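You operate a simulated robot arm through the tools that you are given. There is no shell and no other tool. Be economical: measure what you need, move in short steps, check, and stop when the job is done.

The job below is to be done with a simulated two-armed robot. You get a single attempt, and the scene is never put back.

## Task
Pick up the brush from the top of the fitting table with one hand, pass it to the other hand and put it on the yellow bay.
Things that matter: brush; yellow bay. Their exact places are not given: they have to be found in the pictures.

It is judged by the outcome, as a careful person would: the job done as asked, and still so three seconds after it is handed in. It fails if anything else is knocked over, pushed out of place, dropped, spilled or broken.

## Robot
Two 7-joint arms with two-finger grippers on one trunk, on a base that drives. Base frame: it is fixed to the floor where the robot stands at the start and does not move with it; the origin is under the middle of the robot, x ahead of it, y to its left, z up; the surface under the hand at the start is at about z = 0.85. Units: m, degrees, N and s.
The left shoulder is at the start at [0.024, 0.217, 1.18], the right one opposite. With the tool pointing down near the work surface each hand reaches from about 0.18 to 0.76 m from the robot's upright axis, wherever it stands, measured 20 degrees to its own side. Places, roughly: yellow bay (33x20 cm) [-1.4, 0.38, 0.74]. Payload 2.2 kg a hand.
The tool frame of a hand sits at the grasp point between the pads (the TCP): z along the fingers, y along the line on which they close. The tips reach 0.019 m beyond it. The gripper opens to 0.116 m. The gripper's body begins 0.07 m behind the TCP.
Orientation is that of the tool frame in the base frame, as [roll, pitch, yaw] about the fixed x, y, z axes, in that order (R = Rz(yaw) Ry(pitch) Rx(roll)). With the fingers straight down and closing along the base's y, the tool's x points along the base's -x, its y along +y and its z along -z.

## Interface
- The arms move only by the tool send_rows. It takes "left_motion", "right_motion" or both (then of equal length, played together; a hand with none holds still); each is a list of rows, each a list of 3 entries, a list of its own where there are three numbers: the shift along the base's x, y, z in units of 500 mm (1.0 is 500 mm), then the turn, a rotation vector about the base's x, y, z in units of 60 degrees (1.0 is 60 degrees), then the opening, from 0 (shut) to 1 (fully open). In form: [[[tx, ty, tz], [wx, wy, wz], claw], ...]. A call has 1 to 20 rows; each row is the pose to reach, as a shift and turn from the pose commanded when the call began. A call with a number of a shift or a turn outside -1 to 1 is refused whole. Rows are played at 5 a second. More than 0.05 m and 8.6 degrees between two rows, or a gripper value outside its range, and nothing of the call is played. A pose out of reach is approached as far as the arm can. The call stops where the force on the tool passes 40 N (or 10 N more than at its start, if that is more) or the arm is blocked; 0.2 s more then pass. The fingers move at their own pace and stop on an object; they squeeze with about 35 N. The grip force told is the motor's: it shows also when the fingers shut on nothing. Time passes only in rows, and 0.2 s behind the last, so rows that repeat a pose let the fingers close. The reply holds the time, the measured pose of the TCP, the force on the tool along the base axes, the opening and the grip force, in the units named above and with some noise, with the torque about the TCP (base axes, N m) and any sound that the robot's microphone picked up.
- Cameras (640 x 400 px; columns grow to the right, rows downward): "scene" is now at [0.1311, 0.0289, 1.359]; the picture's right is [0.34, -0.94, 0.00], its down [-0.51, -0.19, -0.84] and it looks along [0.79, 0.29, -0.54] (base axes); focal length 270 px, centre (320, 200). "left" rides on the left gripper at [0.069, 0.015, -0.096] in its tool frame; the picture's right is [-0.21, 0.98, 0.00], its down [-0.76, -0.17, -0.63] and it looks along [-0.62, -0.14, 0.77] (tool axes); focal length 251 px, centre (320, 200). "right" rides on the right gripper at [0.069, -0.015, -0.097] in its tool frame; the picture's right is [0.21, 0.98, 0.00], its down [-0.76, 0.17, -0.63] and it looks along [-0.62, 0.14, 0.78] (tool axes); focal length 251 px, centre (320, 200).
- snapshot(camera): a new picture of that camera. The clock stands still meanwhile.
- slide_trunk(by): slides the trunk up (or, below 0, down) by that many m; the arms and the scene camera ride with it, the base frame stays. It gives what a move gives, with no picture.
- drive_base(legs): drives the robot by 1 to 6 legs, each [ahead, left, turn to the left] in m, m and degrees, along the robot's own axes; the way and the turn of a leg run together, so that a leg with both is an arc; at most 1.5 m and 180 degrees a leg. The arms and the cameras ride along, it lands a little off, and it stops where it bumps. It gives what a move gives.
- turn_head(pan, tilt): turns the head with the scene camera to pan (to the left, within 80 degrees either way) and tilt (down, from -29 to 69), counted from straight ahead of the robot. It gives what a move gives.
- point_at(camera, pixels): for up to 12 pixels [column, row] of the newest picture of that camera ("zoom" is the newest enlarged one), the place [x, y, z] in the base frame of the surface seen there, good to about 0.002 m, but the place of the scene camera against the robot may be out by one fixed shift of up to 0.012 m in any direction. The clock stands still meanwhile.
- close_up(camera, box): a new picture of the part [left, top, right, bottom] of that camera's present view, enlarged. The clock stands still meanwhile.
- close_job(): hands the job in; it is judged then, once.

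Go step by step. Measure first, check grasps and placings, and put right what went wrong. The budget is 80 turns and 78 pictures, counting those below and the enlarged ones. Unless the task says otherwise, let go and move clear before handing in, and close with one line.

The tools are called after ">>>" as a command line: name --argument value ..., lists and objects as JSON in quotes. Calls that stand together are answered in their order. send_rows: Moves the arms, as the interface text tells. Its arguments: {"type":"object","properties":{"left_motion":{"type":"array","items":{"type":"array"}},"right_motion":{"type":"array","items":{"type":"array"}}},"required":[]} The other tools are called the same way: slide_trunk (by) slides the trunk up or down; drive_base (legs) drives the base; turn_head (pan, tilt) turns the head that bears the scene camera; snapshot (camera) takes a picture; point_at (camera, pixels) gives the place of the surface under pixels of a picture; close_up (camera, box) takes an enlarged picture of a part of a camera's view; close_job () hands the job in.

At the start:

```text
t: 0.0
left_tool_pos: [0.4683, 0.426, 1.15]
left_ee_rot: [-180.0, -0.1, -180.0]
left_force: [-0.5, 0.5, -0.2]
left_torque: [0.02, -0.05, -0.02]
left_opening: 0.1161
left_grasp_force: 0.1
right_tool_pos: [0.4003, -0.0167, 1.0759]
right_ee_rot: [-180.0, 0.0, 180.0]
right_force: [0.1, 0.0, -0.1]
right_torque: [0.04, 0.01, 0.03]
right_opening: 0.1161
right_grasp_force: 0.0
trunk travel left (down, up): [-0.325, 0.165]
robot x, y, heading: [0.0035, -0.0014, -0.1]
head pan, tilt: [20.1, 32.6]
```

scene: 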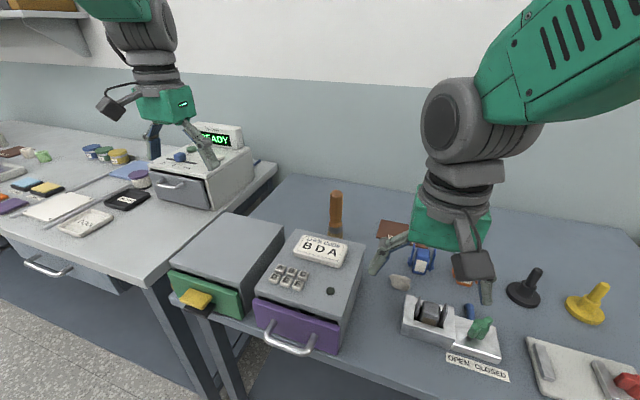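
right: 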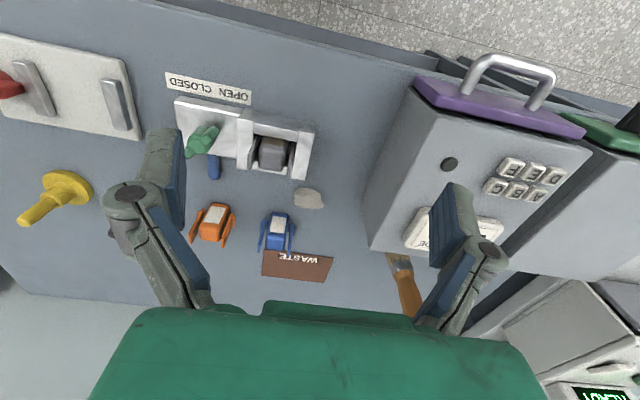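
left: 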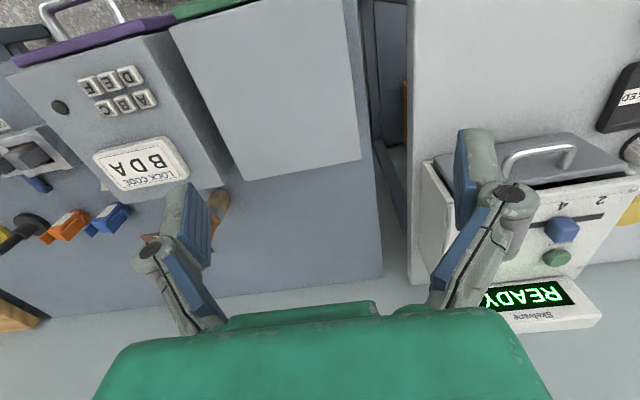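

The brush (orange handle, dark bristles) shows in the scene at about (336,215), behind the lock box. I'll enlarge it and measure it.

>>> close_up --camera "scene" --box '[270, 160, 430, 260]'

>>> point_at --camera "scene" --pixels '[[336, 196], [336, 210], [336, 228], [336, 236], [310, 200], [360, 210], [325, 232], [285, 235], [345, 250], [245, 220], [395, 230], [355, 255]]'

>>> point_at --camera "right" --pixels '[[412, 310], [405, 285], [400, 268], [392, 258], [380, 300], [430, 200], [370, 245], [296, 265], [335, 255]]'

```text
4.00 times, centred on (350, 210) of scene
```

zoom: 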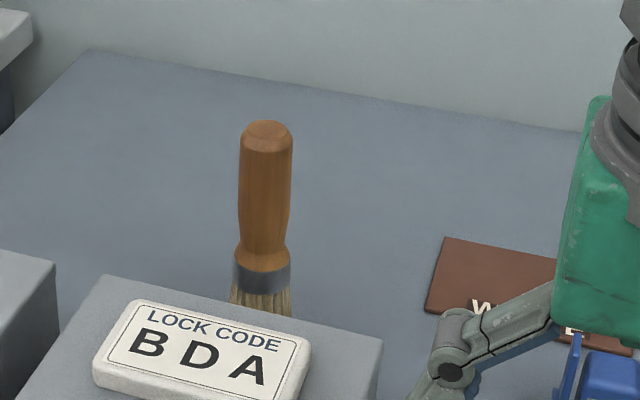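

```text
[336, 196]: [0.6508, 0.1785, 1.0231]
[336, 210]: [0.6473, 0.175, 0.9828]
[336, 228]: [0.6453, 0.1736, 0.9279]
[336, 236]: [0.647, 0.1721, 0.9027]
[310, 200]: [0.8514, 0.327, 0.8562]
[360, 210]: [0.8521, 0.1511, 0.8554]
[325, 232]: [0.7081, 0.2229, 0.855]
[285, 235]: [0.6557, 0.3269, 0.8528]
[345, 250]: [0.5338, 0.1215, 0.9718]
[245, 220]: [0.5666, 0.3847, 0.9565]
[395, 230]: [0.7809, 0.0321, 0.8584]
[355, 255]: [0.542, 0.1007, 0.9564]
```

```text
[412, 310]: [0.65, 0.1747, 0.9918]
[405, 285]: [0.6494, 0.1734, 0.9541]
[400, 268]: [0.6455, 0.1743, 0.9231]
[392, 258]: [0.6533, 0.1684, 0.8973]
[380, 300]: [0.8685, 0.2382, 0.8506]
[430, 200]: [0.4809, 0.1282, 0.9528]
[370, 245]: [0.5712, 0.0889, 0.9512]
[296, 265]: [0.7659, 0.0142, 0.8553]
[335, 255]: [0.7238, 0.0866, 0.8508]
```

The brush stands upright with its bristles down, at about (0.662, 0.181) and z 0.855–1.025. I'll bring the left hand above it and check from its own camera.

>>> send_rows --left_motion '[[[0.055, -0.07, 0], [0, 0, 0], 1], [[0.11, -0.14, 0], [0, 0, 0], 1], [[0.166, -0.21, 0], [0, 0, 0], 1], [[0.222, -0.28, 0], [0, 0, 0], 1], [[0.277, -0.35, 0], [0, 0, 0], 1], [[0.333, -0.42, 0], [0, 0, 0], 1], [[0.388, -0.49, 0], [0, 0, 0], 1], [[0.388, -0.49, 0], [0, 0, 0], 1]]'

>>> snapshot --camera "left"

>>> snapshot --camera "scene"

```text
t: 1.8
left_tool_pos: [0.6594, 0.1782, 1.154]
left_ee_rot: [179.9, 0.2, -180.0]
left_force: [-0.5, 0.9, 0.6]
left_torque: [0.02, -0.05, 0.02]
left_opening: 0.1161
left_grasp_force: 0.1
right_tool_pos: [0.3969, -0.0165, 1.0786]
right_ee_rot: [180.0, 0.2, -180.0]
right_force: [-1.1, 0.1, 0.1]
right_torque: [0.01, -0.03, -0.02]
right_opening: 0.116
right_grasp_force: 0.1
trunk travel left (down, up): [-0.325, 0.165]
robot x, y, heading: [0.0015, -0.0026, -0.0]
head pan, tilt: [20.1, 32.6]
```

```text
73 pictures are left
```

left: 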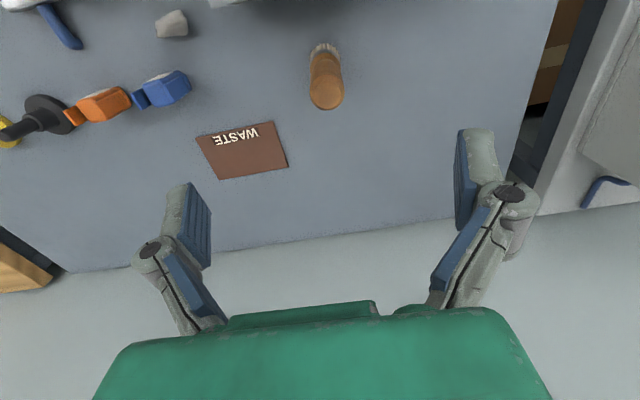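

```text
72 pictures are left
```

scene: 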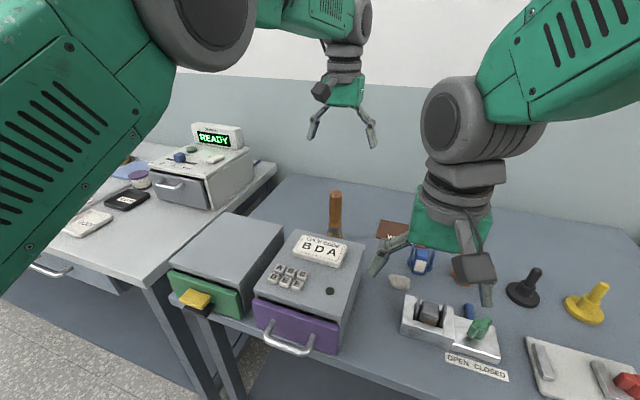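

>>> point_at --camera "left" --pixels '[[326, 98], [326, 106], [314, 96], [339, 92], [326, 88], [325, 70], [325, 50]]'

```text
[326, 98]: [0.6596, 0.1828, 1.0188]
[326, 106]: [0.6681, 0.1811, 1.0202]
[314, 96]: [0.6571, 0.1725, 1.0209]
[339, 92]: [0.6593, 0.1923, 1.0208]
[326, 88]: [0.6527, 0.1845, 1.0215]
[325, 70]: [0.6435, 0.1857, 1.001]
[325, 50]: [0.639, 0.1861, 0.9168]
```

The left camera puts the brush top at (0.659, 0.183, 1.021), almost straight under the hand. I'll lower to z≈0.995 and close.

>>> send_rows --left_motion '[[[0, 0.009, -0.08], [0, 0, 0], 1], [[0, 0.009, -0.16], [0, 0, 0], 1], [[0, 0.009, -0.22], [0, 0, 0], 1], [[0, 0.009, -0.28], [0, 0, 0], 1], [[0, 0.009, -0.316], [0, 0, 0], 1], [[0, 0.009, -0.316], [0, 0, 0], 1], [[0, 0.009, -0.316], [0, 0, 0], 0.6], [[0, 0.009, -0.316], [0, 0, 0], 0.4], [[0, 0.009, -0.316], [0, 0, 0], 0], [[0, 0.009, -0.316], [0, 0, 0], 0], [[0, 0.009, -0.316], [0, 0, 0], 0]]'

>>> snapshot --camera "left"

```text
t: 4.2
left_tool_pos: [0.66, 0.1838, 0.9934]
left_ee_rot: [-180.0, 0.2, 180.0]
left_force: [-0.3, 0.4, -0.1]
left_torque: [0.0, 0.02, 0.01]
left_opening: 0.0322
left_grasp_force: 34.9
right_tool_pos: [0.3981, -0.0159, 1.0768]
right_ee_rot: [-180.0, 0.1, 180.0]
right_force: [-0.2, 1.1, -0.7]
right_torque: [-0.01, -0.01, 0.01]
right_opening: 0.1161
right_grasp_force: 0.1
trunk travel left (down, up): [-0.325, 0.165]
robot x, y, heading: [0.0027, 0.001, 0.1]
head pan, tilt: [20.1, 32.6]
```

```text
71 pictures are left
```

left: 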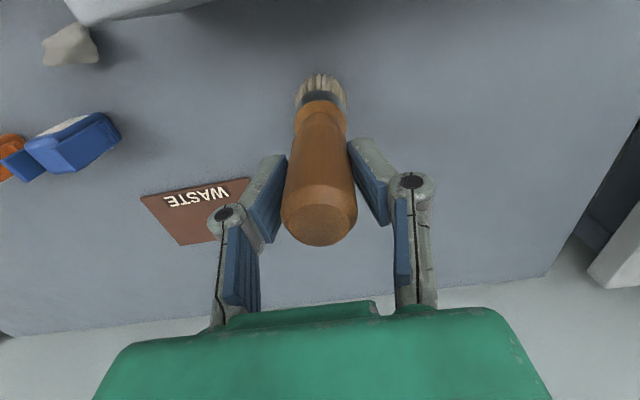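

The brush is held (opening 32 mm, 35 N). I'll lift it straight up, then draw it back towards the robot.

>>> send_rows --left_motion '[[[0, 0, 0.08], [0, 0, 0], 0], [[0, 0, 0.16], [0, 0, 0], 0], [[0, 0, 0.24], [0, 0, 0], 0], [[0, 0, 0.32], [0, 0, 0], 0], [[0, 0, 0.4], [0, 0, 0], 0], [[-0.08, 0.02, 0.42], [0, 0, 0], 0], [[-0.16, 0.04, 0.42], [0, 0, 0], 0], [[-0.24, 0.06, 0.42], [0, 0, 0], 0], [[-0.32, 0.08, 0.42], [0, 0, 0], 0], [[-0.4, 0.1, 0.42], [0, 0, 0], 0], [[-0.46, 0.12, 0.42], [0, 0, 0], 0], [[-0.46, 0.12, 0.42], [0, 0, 0], 0]]'

>>> turn_head --pan 80 --tilt 25

>>> snapshot --camera "scene"

>>> turn_head --pan -80 --tilt 25

>>> snapshot --camera "scene"

```text
t: 6.8
left_tool_pos: [0.4308, 0.2456, 1.2026]
left_ee_rot: [-180.0, 0.0, -180.0]
left_force: [-0.7, 0.7, -1.0]
left_torque: [-0.03, -0.02, 0.01]
left_opening: 0.0324
left_grasp_force: 34.8
right_tool_pos: [0.4003, -0.0161, 1.0766]
right_ee_rot: [-179.9, 0.1, -180.0]
right_force: [-0.1, -0.4, -0.4]
right_torque: [-0.03, 0.01, 0.0]
right_opening: 0.1159
right_grasp_force: 0.0
trunk travel left (down, up): [-0.325, 0.165]
robot x, y, heading: [-0.0015, -0.0031, 0.0]
head pan, tilt: [20.1, 32.6]
```

```text
t: 8.1
left_tool_pos: [0.4281, 0.2449, 1.2028]
left_ee_rot: [-180.0, 0.2, -180.0]
left_force: [-0.6, 0.8, -1.0]
left_torque: [0.03, -0.01, 0.03]
left_opening: 0.0321
left_grasp_force: 34.9
right_tool_pos: [0.399, -0.0168, 1.0757]
right_ee_rot: [-179.9, 0.1, 179.9]
right_force: [0.7, 0.6, -0.5]
right_torque: [0.0, 0.04, -0.01]
right_opening: 0.1161
right_grasp_force: 0.0
trunk travel left (down, up): [-0.325, 0.165]
robot x, y, heading: [-0.0022, 0.0021, -0.1]
head pan, tilt: [80.0, 25.0]
```

```text
70 pictures are left
```

scene: 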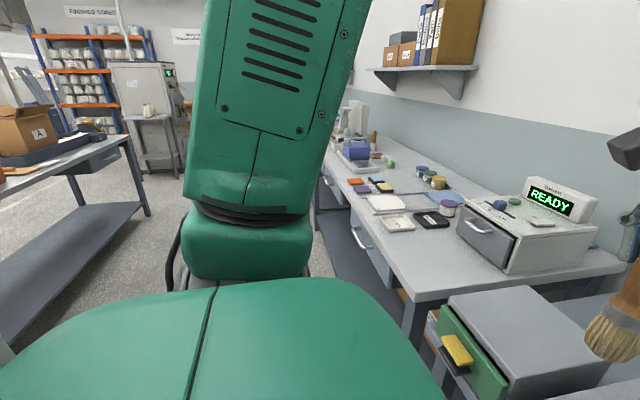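

```text
t: 10.6
left_tool_pos: [0.4293, 0.2452, 1.2032]
left_ee_rot: [179.9, 0.1, -180.0]
left_force: [-0.6, -0.8, -0.5]
left_torque: [-0.02, -0.01, -0.04]
left_opening: 0.0317
left_grasp_force: 34.6
right_tool_pos: [0.3985, -0.0163, 1.0809]
right_ee_rot: [179.5, 0.2, 179.9]
right_force: [-0.1, -0.2, -0.7]
right_torque: [0.02, 0.02, 0.01]
right_opening: 0.1159
right_grasp_force: 0.1
trunk travel left (down, up): [-0.325, 0.165]
robot x, y, heading: [-0.0007, -0.0021, 0.3]
head pan, tilt: [-80.0, 25.0]
```

```text
69 pictures are left
```

scene: 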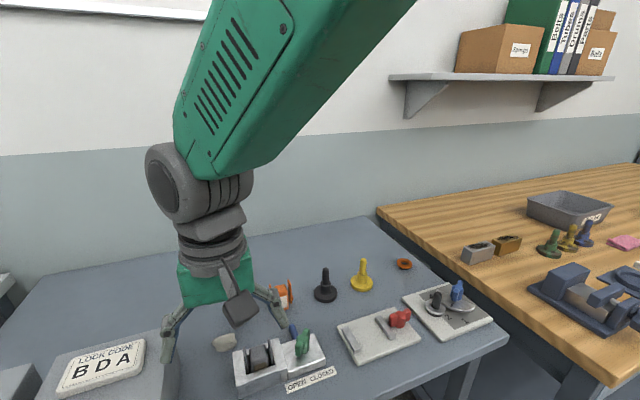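

The aisle behind is open, with a table behind-left. I'll back off 0.3 m, turn left 90° and look for the bay.

>>> drive_base --legs '[[-0.3, 0, 0]]'

>>> turn_head --pan 80 --tilt 35

>>> snapshot --camera "scene"

```text
t: 12.6
left_tool_pos: [0.1323, 0.2443, 1.2026]
left_ee_rot: [180.0, 0.0, 179.8]
left_force: [-0.4, 0.2, -0.3]
left_torque: [0.03, 0.01, 0.02]
left_opening: 0.0319
left_grasp_force: 34.9
right_tool_pos: [0.1, -0.0174, 1.0769]
right_ee_rot: [179.8, -0.1, 179.7]
right_force: [0.0, -0.5, 0.0]
right_torque: [0.01, -0.01, -0.01]
right_opening: 0.1161
right_grasp_force: 0.1
trunk travel left (down, up): [-0.325, 0.165]
robot x, y, heading: [-0.2978, -0.0014, -0.2]
head pan, tilt: [-80.0, 25.0]
```

```text
t: 15.1
left_tool_pos: [0.1295, 0.2441, 1.2037]
left_ee_rot: [180.0, 0.2, 179.8]
left_force: [0.5, -0.6, 0.0]
left_torque: [-0.01, 0.03, 0.03]
left_opening: 0.0318
left_grasp_force: 35.2
right_tool_pos: [0.0983, -0.0177, 1.0782]
right_ee_rot: [179.9, 0.1, 179.7]
right_force: [-0.8, -0.3, -0.6]
right_torque: [0.0, 0.0, -0.02]
right_opening: 0.1159
right_grasp_force: 0.1
trunk travel left (down, up): [-0.325, 0.165]
robot x, y, heading: [-0.2989, 0.0057, -0.2]
head pan, tilt: [80.0, 35.0]
```

```text
68 pictures are left
```

scene: 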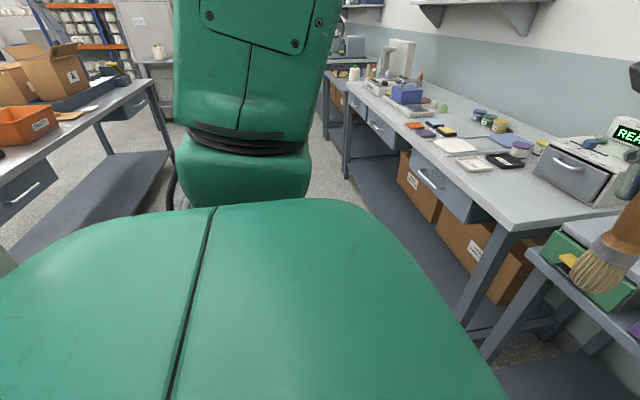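

I need the rear table's edge before turning.

>>> point_at --camera "scene" --pixels '[[140, 85], [75, 130], [30, 165], [25, 120], [500, 225], [430, 160], [40, 185], [540, 255]]'

>>> drive_base --legs '[[0, 0, 60]]'

>>> snapshot --camera "scene"

```text
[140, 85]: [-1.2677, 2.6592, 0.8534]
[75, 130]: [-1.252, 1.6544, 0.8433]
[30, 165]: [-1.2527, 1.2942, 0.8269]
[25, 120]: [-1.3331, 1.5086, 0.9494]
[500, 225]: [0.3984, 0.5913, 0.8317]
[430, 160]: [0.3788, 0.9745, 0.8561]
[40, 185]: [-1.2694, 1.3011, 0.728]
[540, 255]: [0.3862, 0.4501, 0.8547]
```

```text
t: 18.1
left_tool_pos: [-0.2899, 0.4923, 1.2039]
left_ee_rot: [179.9, 0.2, -120.6]
left_force: [0.0, -0.1, -1.2]
left_torque: [-0.01, 0.0, -0.02]
left_opening: 0.0318
left_grasp_force: 35.3
right_tool_pos: [-0.0804, 0.3316, 1.0789]
right_ee_rot: [179.8, 0.1, -120.6]
right_force: [-0.2, 0.0, 0.1]
right_torque: [0.02, -0.04, -0.03]
right_opening: 0.116
right_grasp_force: 0.1
trunk travel left (down, up): [-0.325, 0.165]
robot x, y, heading: [-0.3013, 0.0027, 59.5]
head pan, tilt: [80.0, 35.0]
```

```text
67 pictures are left
```

scene: 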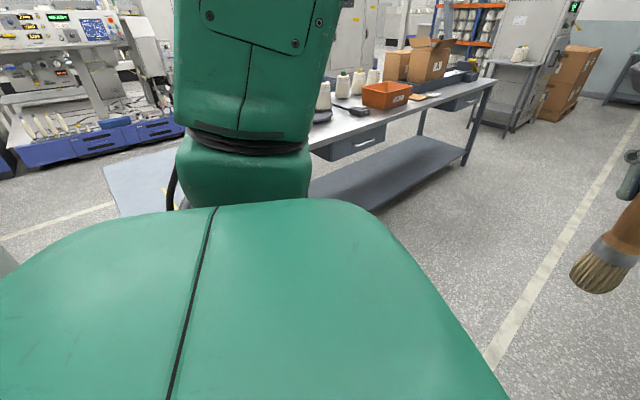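

The aisle is wide (rear table edge at x≈-1.25). I'll turn the rest of the way to face the rear table.

>>> drive_base --legs '[[0, 0, 95]]'

>>> turn_head --pan 0 --tilt 35

>>> snapshot --camera "scene"

```text
t: 22.5
left_tool_pos: [-0.7862, -0.0396, 1.2044]
left_ee_rot: [179.9, 0.4, -25.2]
left_force: [0.2, -0.3, -0.5]
left_torque: [0.01, 0.03, 0.0]
left_opening: 0.0318
left_grasp_force: 35.6
right_tool_pos: [-0.6473, 0.1851, 1.0792]
right_ee_rot: [179.8, 0.4, -25.2]
right_force: [-0.1, 0.1, -0.5]
right_torque: [0.01, 0.01, 0.03]
right_opening: 0.1159
right_grasp_force: 0.0
trunk travel left (down, up): [-0.325, 0.165]
robot x, y, heading: [-0.3002, -0.0021, 155.0]
head pan, tilt: [80.0, 35.0]
```

```text
t: 24.1
left_tool_pos: [-0.7833, -0.0407, 1.2053]
left_ee_rot: [179.9, 0.5, -25.2]
left_force: [0.2, 0.0, -1.5]
left_torque: [-0.04, 0.0, 0.01]
left_opening: 0.0318
left_grasp_force: 34.5
right_tool_pos: [-0.645, 0.1835, 1.0813]
right_ee_rot: [179.8, 0.5, -25.3]
right_force: [0.3, -0.3, -0.2]
right_torque: [0.01, 0.01, 0.02]
right_opening: 0.116
right_grasp_force: 0.0
trunk travel left (down, up): [-0.325, 0.165]
robot x, y, heading: [-0.2944, 0.0026, 154.8]
head pan, tilt: [0.0, 35.0]
```

```text
66 pictures are left
```

scene: 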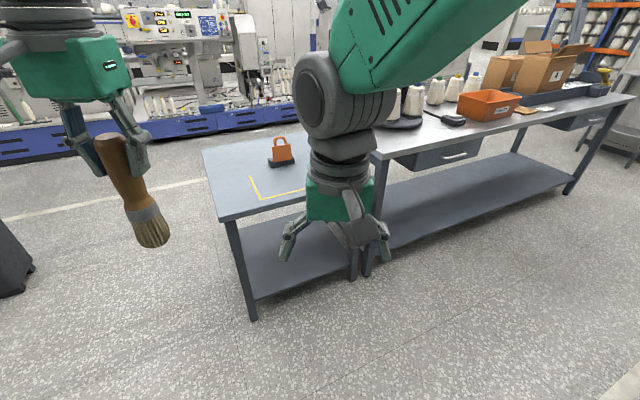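

The yellow-outlined bay is on a lower side table, around (275,185), next to an orange object at (281,155). I'll enlarge it and measure.

>>> close_up --camera "scene" --box '[190, 120, 350, 220]'

>>> point_at --camera "scene" --pixels '[[250, 177], [259, 198], [303, 190], [281, 160], [281, 140], [220, 218], [203, 152], [300, 206], [372, 155], [357, 208], [270, 180]]'

```text
4.00 times, centred on (270, 170) of scene
```

zoom: 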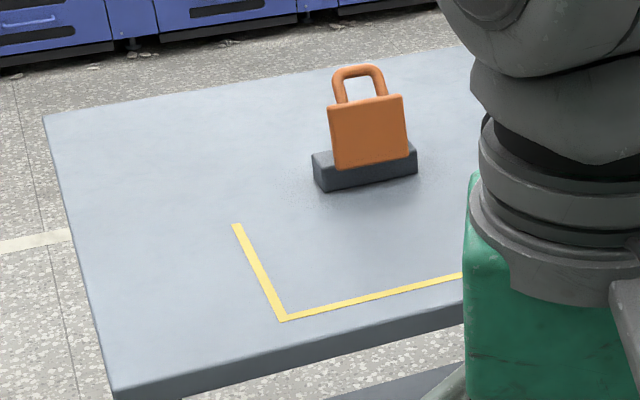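

```text
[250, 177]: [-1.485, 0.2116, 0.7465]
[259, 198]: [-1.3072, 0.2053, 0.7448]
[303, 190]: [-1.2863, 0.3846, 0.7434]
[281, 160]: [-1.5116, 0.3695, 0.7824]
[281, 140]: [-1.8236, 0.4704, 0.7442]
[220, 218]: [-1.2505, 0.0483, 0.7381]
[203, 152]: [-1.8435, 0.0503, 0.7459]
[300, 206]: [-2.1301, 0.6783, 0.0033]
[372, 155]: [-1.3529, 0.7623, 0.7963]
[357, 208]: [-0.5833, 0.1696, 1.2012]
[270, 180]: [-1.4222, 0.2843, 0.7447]
```

The bay spans x -1.49…-1.295, y 0.21…0.54 at z 0.745, and a padlock stands just beyond its far edge. I'll finish the turn to 180°, then do the handover in free space before approaching.

>>> drive_base --legs '[[0, 0, 25.2]]'

>>> send_rows --left_motion '[[[0, 0.01, -0.03], [0.14, 0, 0], 0], [[0, 0.02, -0.06], [0.28, 0, 0], 0], [[0, 0.03, -0.09], [0.42, 0, 0], 0], [[0, 0.04, -0.12], [0.56, 0, 0], 0], [[0, 0.05, -0.15], [0.7, 0, 0], 0], [[0, 0.06, -0.18], [0.84, 0, 0], 0], [[0, 0.07, -0.2], [0.96, 0, 0], 0], [[0, 0.07, -0.2], [0.96, 0, 0], 0]]' --right_motion '[[[0.0, 0.06, 0.08], [0, 0, 0.14], 1], [[0.0, 0.12, 0.16], [0, 0, 0.28], 1], [[0.0, 0.18, 0.24], [0, 0, 0.42], 1], [[0.0, 0.22, 0.32], [0, 0, 0.56], 1], [[0.0, 0.22, 0.38], [0, 0, 0.7], 1], [[0.0, 0.22, 0.42], [0, 0, 0.84], 1], [[0.0, 0.22, 0.42], [0, 0, 0.96], 1], [[0.0, 0.22, 0.42], [0, 0, 0.96], 1]]'

>>> snapshot --camera "scene"

```text
t: 25.8
left_tool_pos: [-0.7196, -0.2435, 1.2065]
left_ee_rot: [179.9, 0.5, 0.0]
left_force: [-0.4, 0.3, -0.6]
left_torque: [-0.02, -0.03, 0.0]
left_opening: 0.0316
left_grasp_force: 35.8
right_tool_pos: [-0.69, 0.0188, 1.0803]
right_ee_rot: [179.8, 0.4, 0.0]
right_force: [-0.6, 1.0, 0.3]
right_torque: [0.01, -0.03, 0.0]
right_opening: 0.116
right_grasp_force: 0.0
trunk travel left (down, up): [-0.325, 0.165]
robot x, y, heading: [-0.3016, -0.0005, -180.2]
head pan, tilt: [0.0, 35.0]
```

```text
t: 27.6
left_tool_pos: [-0.7161, -0.2053, 1.1086]
left_ee_rot: [-122.6, 0.2, 0.4]
left_force: [1.1, 0.3, -0.2]
left_torque: [-0.05, 0.02, -0.02]
left_opening: 0.0318
left_grasp_force: 34.6
right_tool_pos: [-0.6881, 0.1321, 1.291]
right_ee_rot: [179.7, 0.6, 57.7]
right_force: [-0.3, -0.7, -0.1]
right_torque: [-0.04, 0.03, -0.03]
right_opening: 0.1161
right_grasp_force: 0.0
trunk travel left (down, up): [-0.325, 0.165]
robot x, y, heading: [-0.296, -0.0018, -179.8]
head pan, tilt: [0.0, 35.0]
```

```text
64 pictures are left
```

scene: 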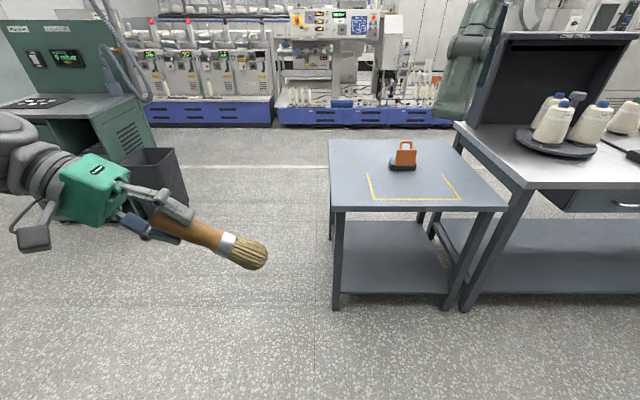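

Both hands are following well. I'll finish both turns, bringing the brush level and the right hand closing across it.

>>> send_rows --left_motion '[[[0, 0.03, 0], [0.14, 0, 0], 0], [[0, 0.06, 0], [0.28, 0, 0], 0], [[0, 0.09, 0], [0.42, 0, 0], 0], [[0, 0.11, 0], [0.54, 0, 0], 0], [[0, 0.11, 0], [0.54, 0, 0], 0]]' --right_motion '[[[0, 0, 0], [0, 0, 0.14], 1], [[0, 0, 0], [0, 0, 0.28], 1], [[0, 0, 0], [0, 0, 0.42], 1], [[0, 0, 0], [0, 0, 0.54], 1], [[0, 0, 0], [0, 0, 0.54], 1]]'

>>> snapshot --camera "scene"

>>> snapshot --camera "right"

```text
t: 28.8
left_tool_pos: [-0.7174, -0.1533, 1.1081]
left_ee_rot: [-90.1, -0.1, 0.6]
left_force: [0.8, -0.1, -0.7]
left_torque: [-0.05, 0.05, 0.02]
left_opening: 0.0317
left_grasp_force: 34.9
right_tool_pos: [-0.6879, 0.1287, 1.2912]
right_ee_rot: [179.6, 0.5, 90.2]
right_force: [-0.1, 0.3, 0.4]
right_torque: [0.0, 0.03, 0.02]
right_opening: 0.1161
right_grasp_force: 0.2
trunk travel left (down, up): [-0.325, 0.165]
robot x, y, heading: [-0.2932, -0.0022, -179.8]
head pan, tilt: [0.0, 35.0]
```

```text
63 pictures are left
```

scene: 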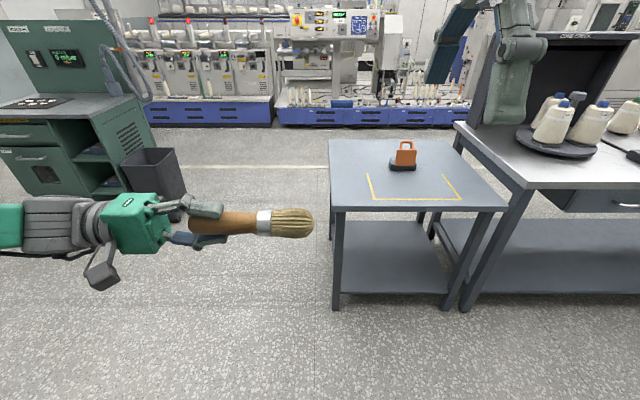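

```text
62 pictures are left
```

right: 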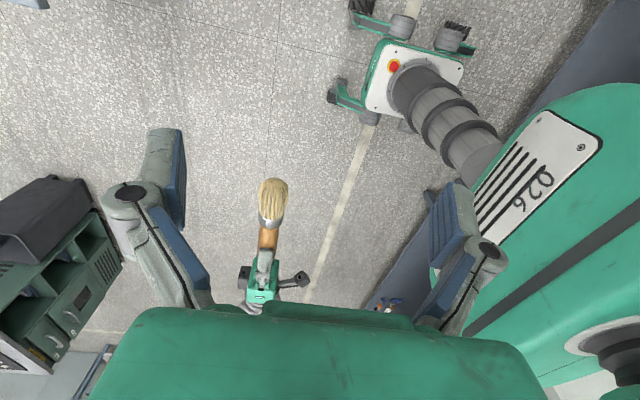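

The brush is level in the left hand. I'll measure its axis from both views.

>>> point_at --camera "scene" --pixels '[[235, 222], [250, 222], [263, 222], [300, 223], [250, 213], [250, 231], [192, 222]]'

>>> point_at --camera "right" --pixels '[[268, 240], [268, 230], [272, 210], [272, 190], [264, 255]]'

>>> close_up --camera "right" --box '[220, 160, 348, 320]'

```text
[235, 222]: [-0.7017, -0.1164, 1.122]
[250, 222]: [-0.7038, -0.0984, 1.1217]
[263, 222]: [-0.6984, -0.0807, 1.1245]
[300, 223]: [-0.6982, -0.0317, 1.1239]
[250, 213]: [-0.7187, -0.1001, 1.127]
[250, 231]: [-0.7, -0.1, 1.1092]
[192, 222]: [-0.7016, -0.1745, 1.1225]
```

```text
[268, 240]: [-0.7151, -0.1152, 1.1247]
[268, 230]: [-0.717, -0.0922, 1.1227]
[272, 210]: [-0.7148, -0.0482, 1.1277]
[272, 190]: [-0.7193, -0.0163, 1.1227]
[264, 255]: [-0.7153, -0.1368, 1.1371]
```

```text
2.50 times, centred on (284, 240) of right
```

zoom: 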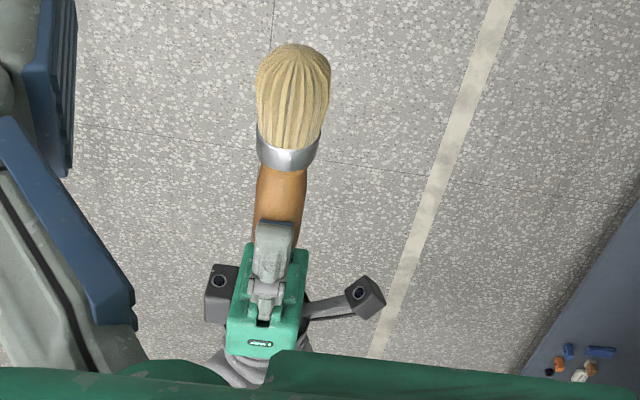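

The brush axis is at x -0.717, z 1.108, with bare handle around y -0.103. I'll bring the right hand above it, then check.

>>> send_rows --right_motion '[[[-0.02, -0.09, 0], [0, 0, 0], 1], [[-0.04, -0.18, 0], [0, 0, 0], 1], [[-0.058, -0.27, 0], [0, 0, 0], 1], [[-0.058, -0.36, 0], [0, 0, 0], 1], [[-0.058, -0.464, 0], [0, 0, 0], 1], [[-0.058, -0.464, -0.08], [0, 0, 0], 1], [[-0.058, -0.464, -0.16], [0, 0, 0], 1], [[-0.058, -0.464, -0.16], [0, 0, 0], 1]]'

>>> snapshot --camera "scene"

>>> snapshot --camera "right"

```text
refused: row 5 steps farther than a row can; nothing moved
```

```text
60 pictures are left
```

scene: 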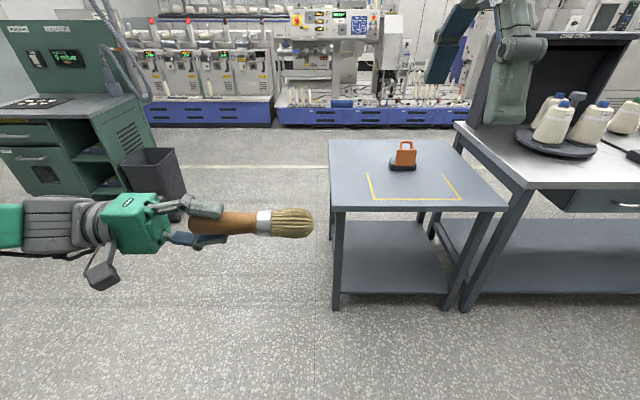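

```text
59 pictures are left
```

right: 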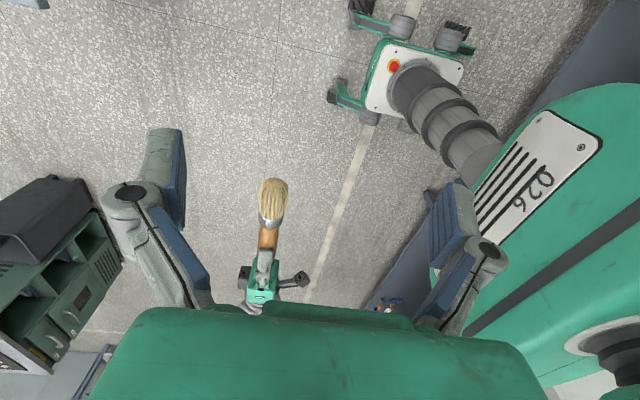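

The call was refused because one row stepped a little too far. I'm resending it with even steps.

>>> send_rows --right_motion '[[[-0.02, -0.085, 0], [0, 0, 0], 1], [[-0.04, -0.17, 0], [0, 0, 0], 1], [[-0.058, -0.25, 0], [0, 0, 0], 1], [[-0.058, -0.33, 0], [0, 0, 0], 1], [[-0.058, -0.4, 0], [0, 0, 0], 1], [[-0.058, -0.464, 0], [0, 0, 0], 1], [[-0.058, -0.464, -0.08], [0, 0, 0], 1], [[-0.058, -0.464, -0.16], [0, 0, 0], 1], [[-0.058, -0.464, -0.16], [0, 0, 0], 1]]'

>>> snapshot --camera "scene"

>>> snapshot --camera "right"

```text
t: 30.8
left_tool_pos: [-0.7154, -0.1544, 1.1069]
left_ee_rot: [-90.0, -0.1, 0.6]
left_force: [-0.1, -0.3, -1.0]
left_torque: [-0.07, 0.01, 0.01]
left_opening: 0.0319
left_grasp_force: 35.0
right_tool_pos: [-0.7165, -0.1044, 1.2104]
right_ee_rot: [179.7, 0.5, 90.0]
right_force: [0.5, -1.0, 0.8]
right_torque: [0.04, 0.02, -0.02]
right_opening: 0.1161
right_grasp_force: 0.1
trunk travel left (down, up): [-0.325, 0.165]
robot x, y, heading: [-0.2995, -0.0027, -180.0]
head pan, tilt: [0.0, 35.0]
```

```text
58 pictures are left
```

scene: 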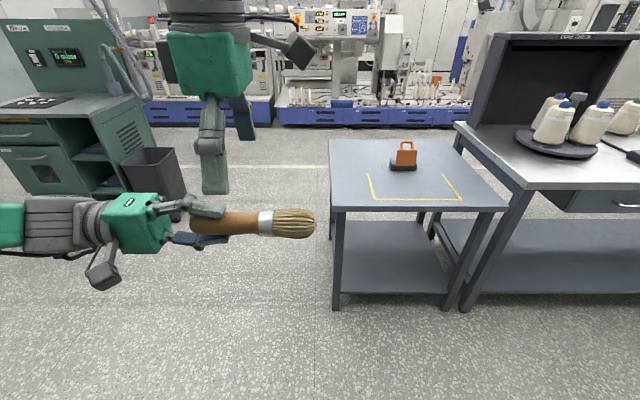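

```text
57 pictures are left
```

right: 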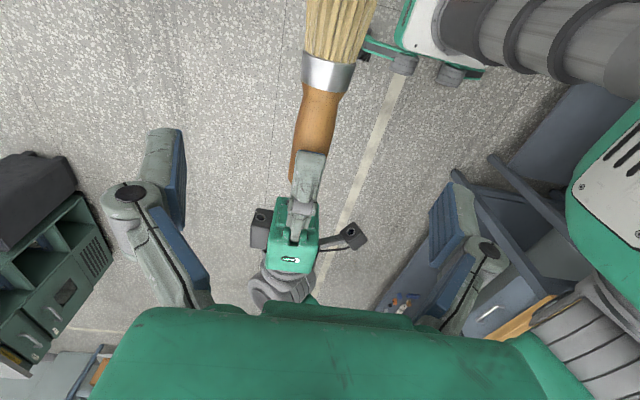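

The right hand is centred over the handle with room beside the left fingers. I'll descend to z≈1.118 and close.

>>> send_rows --right_motion '[[[0, 0, -0.05], [0, 0, 0], 1], [[0, 0, -0.1], [0, 0, 0], 1], [[0, 0, -0.15], [0, 0, 0], 1], [[0, 0, -0.184], [0, 0, 0], 1], [[0, 0, -0.184], [0, 0, 0], 1], [[0, 0, -0.184], [0, 0, 0], 0.6], [[0, 0, -0.184], [0, 0, 0], 0.4], [[0, 0, -0.184], [0, 0, 0], 0], [[0, 0, -0.184], [0, 0, 0], 0], [[0, 0, -0.184], [0, 0, 0], 0]]'

>>> snapshot --camera "scene"

>>> snapshot --camera "right"

```text
t: 33.0
left_tool_pos: [-0.7175, -0.154, 1.1076]
left_ee_rot: [-90.3, -0.2, 0.8]
left_force: [-17.7, 6.3, -6.7]
left_torque: [-0.21, -0.08, 0.66]
left_opening: 0.0319
left_grasp_force: 35.2
right_tool_pos: [-0.7203, -0.1024, 1.1265]
right_ee_rot: [179.8, 1.4, 89.6]
right_force: [16.7, -7.4, 6.1]
right_torque: [-0.33, -0.31, 0.26]
right_opening: 0.0316
right_grasp_force: 34.9
trunk travel left (down, up): [-0.325, 0.165]
robot x, y, heading: [-0.2983, 0.0015, -180.0]
head pan, tilt: [0.0, 35.0]
```

```text
56 pictures are left
```

scene: 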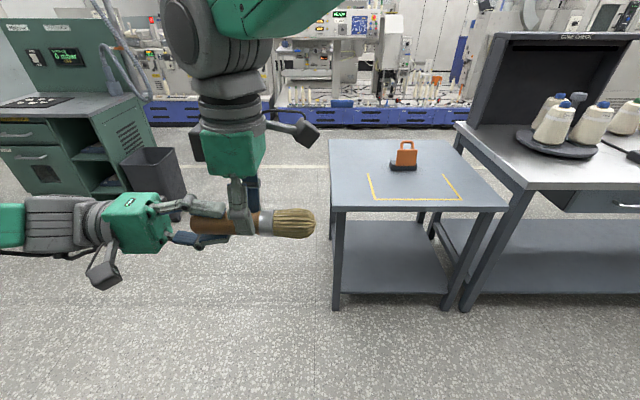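

```text
55 pictures are left
```

right: 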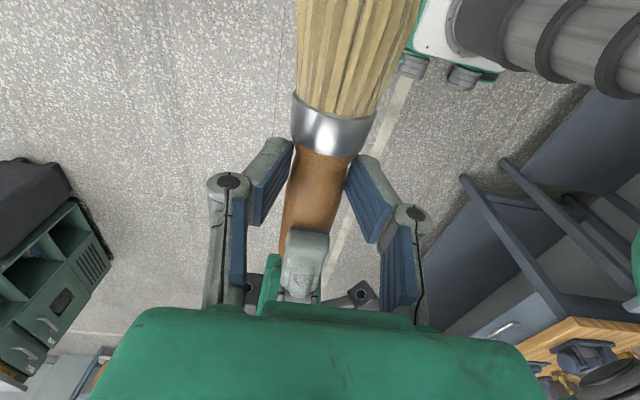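

Both hands grip, but the right stopped at z 1.1265 rather than about 1.115, with some side load. I'll look closely at what touches.

>>> close_up --camera "scene" --box '[160, 160, 320, 260]'

>>> snapshot --camera "left"

```text
4.00 times, centred on (240, 210) of scene
```

zoom: 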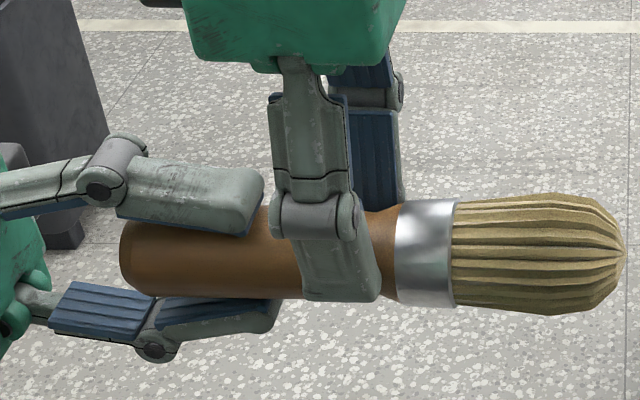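

```text
53 pictures are left
```

left: 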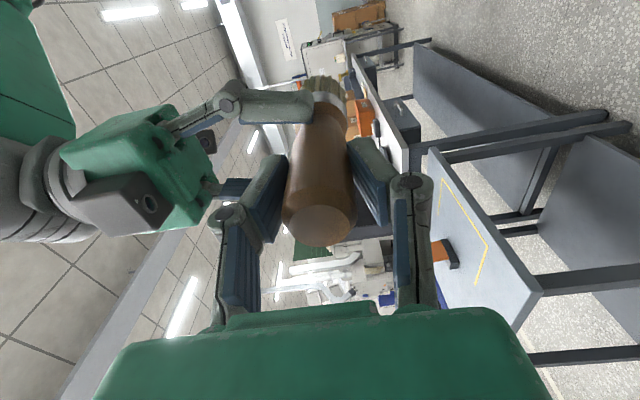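

The grip looks sound, but to relieve the load I'll reopen the right hand, read its true height, and centre it better.

>>> send_rows --right_motion '[[[0, 0, 0], [0, 0, 0], 1], [[0, 0, 0], [0, 0, 0], 1], [[0, 0, 0], [0, 0, 0], 1], [[0, 0, 0], [0, 0, 0], 1], [[0, 0, 0], [0, 0, 0], 1]]'

```text
t: 34.1
left_tool_pos: [-0.7167, -0.1544, 1.1075]
left_ee_rot: [-90.1, -0.1, 0.6]
left_force: [-0.6, 0.5, 0.0]
left_torque: [-0.03, -0.01, 0.01]
left_opening: 0.0318
left_grasp_force: 34.9
right_tool_pos: [-0.7207, -0.1011, 1.1244]
right_ee_rot: [179.8, 1.4, 89.6]
right_force: [0.3, -0.3, -0.6]
right_torque: [0.0, -0.02, 0.0]
right_opening: 0.1165
right_grasp_force: 0.0
trunk travel left (down, up): [-0.325, 0.165]
robot x, y, heading: [-0.2961, 0.0004, -179.8]
head pan, tilt: [0.0, 35.0]
```

With no contact the right hand sits at (-0.7205, -0.102, 1.1245), so it seems to be near a joint limit. I'll bring the brush to it instead: left up 9 mm and 4 mm in -x, then close.

>>> send_rows --left_motion '[[[-0.004, 0, 0.009], [0, 0, 0], 0], [[-0.007, 0, 0.018], [0, 0, 0], 0], [[-0.007, 0, 0.018], [0, 0, 0], 0], [[-0.007, 0, 0.018], [0, 0, 0], 0], [[-0.007, 0, 0.018], [0, 0, 0], 0], [[-0.007, 0, 0.018], [0, 0, 0], 0], [[-0.007, 0, 0.018], [0, 0, 0], 0], [[-0.007, 0, 0.018], [0, 0, 0], 0]]' --right_motion '[[[0, 0, 0], [0, 0, 0], 1], [[0, 0, 0], [0, 0, 0], 1], [[0, 0, 0], [0, 0, 0], 1], [[0, 0, 0], [0, 0, 0], 0.6], [[0, 0, 0], [0, 0, 0], 0.4], [[0, 0, 0], [0, 0, 0], 0], [[0, 0, 0], [0, 0, 0], 0], [[0, 0, 0], [0, 0, 0], 0]]'

>>> close_up --camera "scene" --box '[160, 160, 320, 260]'

```text
t: 36.0
left_tool_pos: [-0.7202, -0.1535, 1.1168]
left_ee_rot: [-90.1, -0.2, 0.5]
left_force: [6.1, 1.6, 1.6]
left_torque: [0.02, -0.01, -0.51]
left_opening: 0.0317
left_grasp_force: 35.1
right_tool_pos: [-0.7211, -0.1015, 1.1264]
right_ee_rot: [179.9, 1.2, 89.5]
right_force: [-7.7, -1.4, -2.5]
right_torque: [0.06, 0.09, 0.17]
right_opening: 0.0297
right_grasp_force: 35.2
trunk travel left (down, up): [-0.325, 0.165]
robot x, y, heading: [-0.2987, 0.0022, -179.9]
head pan, tilt: [0.0, 35.0]
```

```text
4.00 times, centred on (240, 210) of scene
```

zoom: 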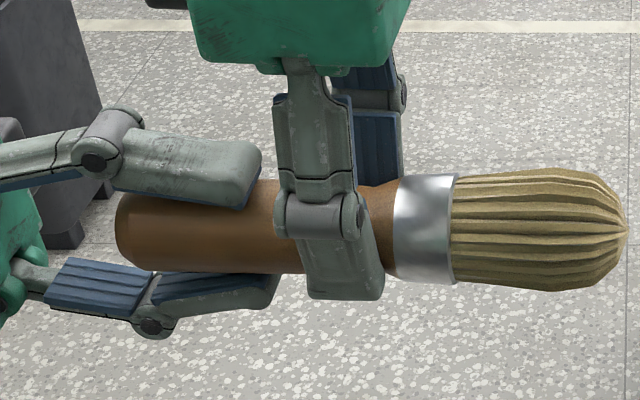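

The right hand now holds the handle deep and firm (29.7 mm, 35 N). I'll open the left partway and draw it straight back.

>>> send_rows --left_motion '[[[0, 0, 0], [0, 0, 0], 0.4], [[0, 0, 0], [0, 0, 0], 0.5], [[0, 0, 0], [0, 0, 0], 0.5], [[0, -0.05, 0], [0, 0, 0], 0.5], [[0, -0.1, 0], [0, 0, 0], 0.5], [[0, -0.18, 0], [0, 0, 0], 0.5], [[0, -0.26, 0], [0, 0, 0], 0.5], [[0, -0.32, 0], [0, 0, 0], 0.5]]'

>>> snapshot --camera "scene"

>>> snapshot --camera "right"

```text
t: 37.8
left_tool_pos: [-0.7195, -0.3165, 1.1157]
left_ee_rot: [-90.1, -0.2, 0.5]
left_force: [-0.2, 0.2, 0.7]
left_torque: [0.0, 0.0, -0.01]
left_opening: 0.0581
left_grasp_force: 0.0
right_tool_pos: [-0.72, -0.1022, 1.1224]
right_ee_rot: [179.7, 1.2, 89.6]
right_force: [-0.4, -0.9, 0.0]
right_torque: [-0.05, -0.03, 0.0]
right_opening: 0.0289
right_grasp_force: 34.6
trunk travel left (down, up): [-0.325, 0.165]
robot x, y, heading: [-0.2969, 0.0007, -180.0]
head pan, tilt: [0.0, 35.0]
```

```text
51 pictures are left
```

scene: 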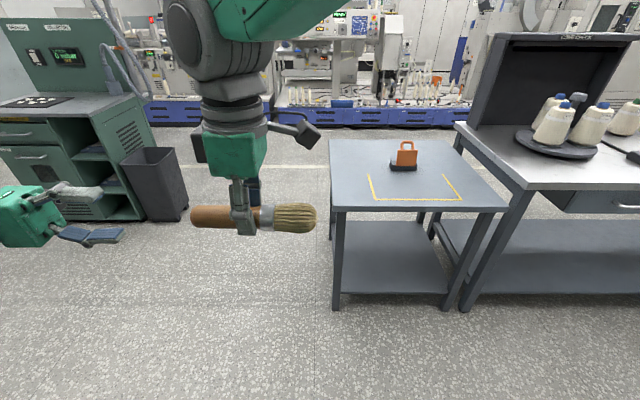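

```text
50 pictures are left
```

right: 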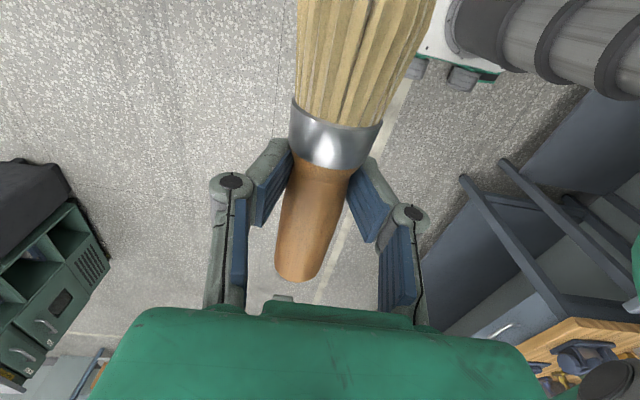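

The brush is now in the right hand alone. I'll move that hand to its own side, then drive to the bay table.

>>> send_rows --right_motion '[[[-0.02, 0.08, 0], [0, 0, 0], 0], [[-0.04, 0.16, 0], [0, 0, 0], 0], [[-0.06, 0.24, 0], [0, 0, 0], 0], [[-0.08, 0.32, 0], [0, 0, 0], 0], [[-0.1, 0.4, 0], [0, 0, 0], 0], [[-0.12, 0.48, 0], [0, 0, 0], 0], [[-0.12, 0.48, 0], [0, 0, 0], 0]]'

>>> drive_base --legs '[[0, -0.2, 0], [0.35, 0, 0]]'

>>> snapshot --camera "scene"

```text
t: 39.4
left_tool_pos: [-0.7204, -0.3133, 1.1153]
left_ee_rot: [-90.1, 0.0, 0.6]
left_force: [1.0, 0.3, -0.9]
left_torque: [0.02, 0.01, -0.02]
left_opening: 0.0581
left_grasp_force: 0.0
right_tool_pos: [-0.776, 0.1363, 1.1182]
right_ee_rot: [179.7, 0.6, 90.1]
right_force: [-0.2, -0.8, 1.1]
right_torque: [-0.01, 0.0, 0.02]
right_opening: 0.0286
right_grasp_force: 34.1
trunk travel left (down, up): [-0.325, 0.165]
robot x, y, heading: [-0.298, 0.0033, -179.8]
head pan, tilt: [0.0, 35.0]
```

```text
t: 42.8
left_tool_pos: [-1.0716, -0.1051, 1.1175]
left_ee_rot: [-90.6, -0.1, 0.4]
left_force: [0.2, 0.7, -0.1]
left_torque: [-0.02, 0.02, 0.02]
left_opening: 0.058
left_grasp_force: 0.1
right_tool_pos: [-1.1288, 0.3456, 1.1175]
right_ee_rot: [179.6, 1.1, 90.0]
right_force: [-0.4, 0.6, 0.4]
right_torque: [-0.05, -0.05, -0.02]
right_opening: 0.0285
right_grasp_force: 35.1
trunk travel left (down, up): [-0.325, 0.165]
robot x, y, heading: [-0.6511, 0.195, -180.0]
head pan, tilt: [0.0, 35.0]
```

```text
49 pictures are left
```

scene: 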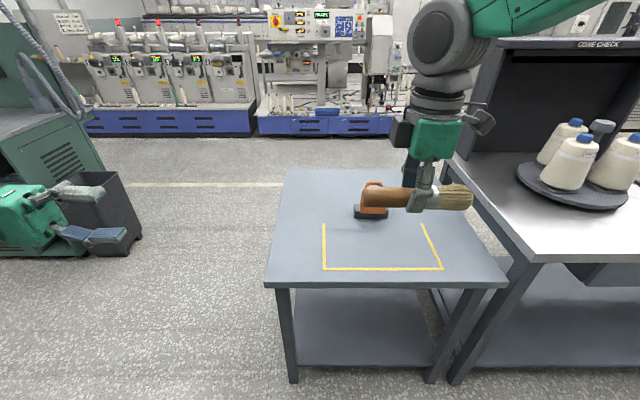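

I'll re-measure the bay corners, the padlock and the neighbouring board from here.

>>> point_at --camera "scene" --pixels '[[324, 225], [325, 269], [442, 269], [423, 225], [372, 212], [358, 212], [500, 45], [470, 140], [530, 262], [266, 282], [550, 180], [620, 45]]'

```text
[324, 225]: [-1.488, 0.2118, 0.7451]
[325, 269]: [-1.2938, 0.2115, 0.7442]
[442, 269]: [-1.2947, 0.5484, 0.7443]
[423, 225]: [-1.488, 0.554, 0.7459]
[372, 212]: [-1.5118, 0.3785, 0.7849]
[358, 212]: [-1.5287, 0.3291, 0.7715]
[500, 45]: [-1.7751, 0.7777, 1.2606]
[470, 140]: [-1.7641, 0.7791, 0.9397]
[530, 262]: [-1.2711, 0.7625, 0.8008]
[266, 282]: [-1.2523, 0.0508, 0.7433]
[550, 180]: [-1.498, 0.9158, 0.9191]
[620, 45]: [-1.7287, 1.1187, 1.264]
```

All clear. I'll drive another 0.1 m ahead and lower the trunk 0.15 m.

>>> drive_base --legs '[[0.1, 0, 0]]'

>>> slide_trunk --by -0.15

>>> snapshot --camera "scene"

```text
t: 44.0
left_tool_pos: [-1.1696, -0.1056, 1.1192]
left_ee_rot: [-90.5, -0.1, 0.4]
left_force: [-0.3, 0.1, -0.3]
left_torque: [-0.02, -0.01, 0.0]
left_opening: 0.058
left_grasp_force: 0.0
right_tool_pos: [-1.2261, 0.3456, 1.1189]
right_ee_rot: [179.8, 0.9, 89.8]
right_force: [-0.6, 0.1, -0.4]
right_torque: [-0.05, -0.03, -0.02]
right_opening: 0.0283
right_grasp_force: 35.5
trunk travel left (down, up): [-0.325, 0.165]
robot x, y, heading: [-0.7519, 0.2037, -179.7]
head pan, tilt: [0.0, 35.0]
```

```text
t: 45.7
left_tool_pos: [-1.1669, -0.1085, 0.9697]
left_ee_rot: [-90.3, 0.1, 0.4]
left_force: [-0.1, 0.1, -0.6]
left_torque: [0.01, 0.01, 0.02]
left_opening: 0.0581
left_grasp_force: 0.1
right_tool_pos: [-1.2243, 0.341, 0.9702]
right_ee_rot: [179.9, 0.6, 90.1]
right_force: [-0.1, -0.9, -0.7]
right_torque: [0.0, -0.01, 0.03]
right_opening: 0.0285
right_grasp_force: 34.5
trunk travel left (down, up): [-0.175, 0.315]
robot x, y, heading: [-0.7488, 0.1983, -179.9]
head pan, tilt: [0.0, 35.0]
```

```text
48 pictures are left
```

scene: 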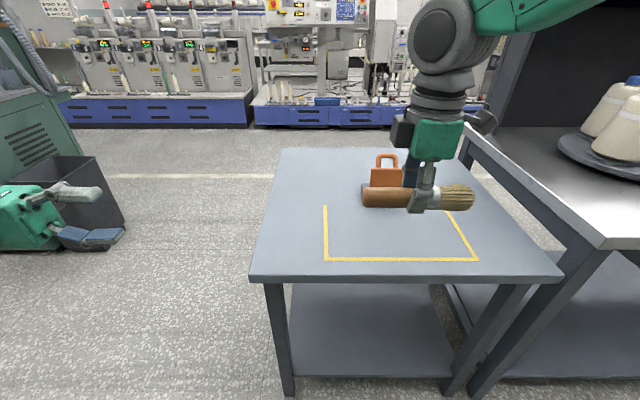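

Next I'll move over the bay centre and come down to about z 0.82.

>>> send_rows --right_motion '[[[-0.075, 0.017, 0], [0, 0, 0], 0], [[-0.15, 0.034, 0], [0, 0, 0], 0], [[-0.225, 0.051, 0], [0, 0, 0], 0], [[-0.3, 0.066, 0], [0, 0, 0], 0], [[-0.3, 0.066, -0.08], [0, 0, 0], 0], [[-0.3, 0.066, -0.16], [0, 0, 0], 0], [[-0.3, 0.066, -0.24], [0, 0, 0], 0], [[-0.3, 0.066, -0.3], [0, 0, 0], 0], [[-0.3, 0.066, -0.3], [0, 0, 0], 0]]'

>>> snapshot --camera "scene"

>>> snapshot --camera "right"

```text
t: 47.7
left_tool_pos: [-1.1672, -0.1088, 0.9686]
left_ee_rot: [-90.3, 0.0, 0.5]
left_force: [0.0, 0.7, -0.9]
left_torque: [0.0, 0.01, -0.01]
left_opening: 0.058
left_grasp_force: 0.1
right_tool_pos: [-1.3737, 0.3753, 0.8206]
right_ee_rot: [180.0, 0.7, 90.0]
right_force: [0.3, 0.3, 0.7]
right_torque: [-0.03, 0.06, 0.0]
right_opening: 0.028
right_grasp_force: 35.0
trunk travel left (down, up): [-0.175, 0.315]
robot x, y, heading: [-0.7509, 0.2, -180.1]
head pan, tilt: [0.0, 35.0]
```

```text
47 pictures are left
```

scene: 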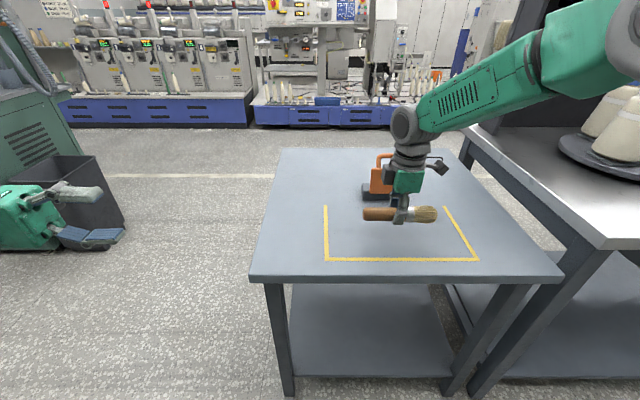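

```text
46 pictures are left
```

right: 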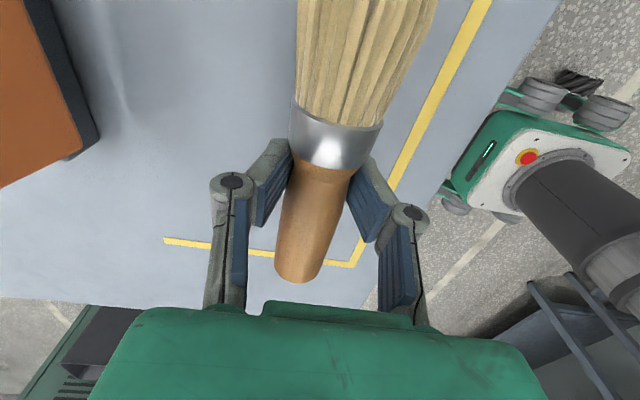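

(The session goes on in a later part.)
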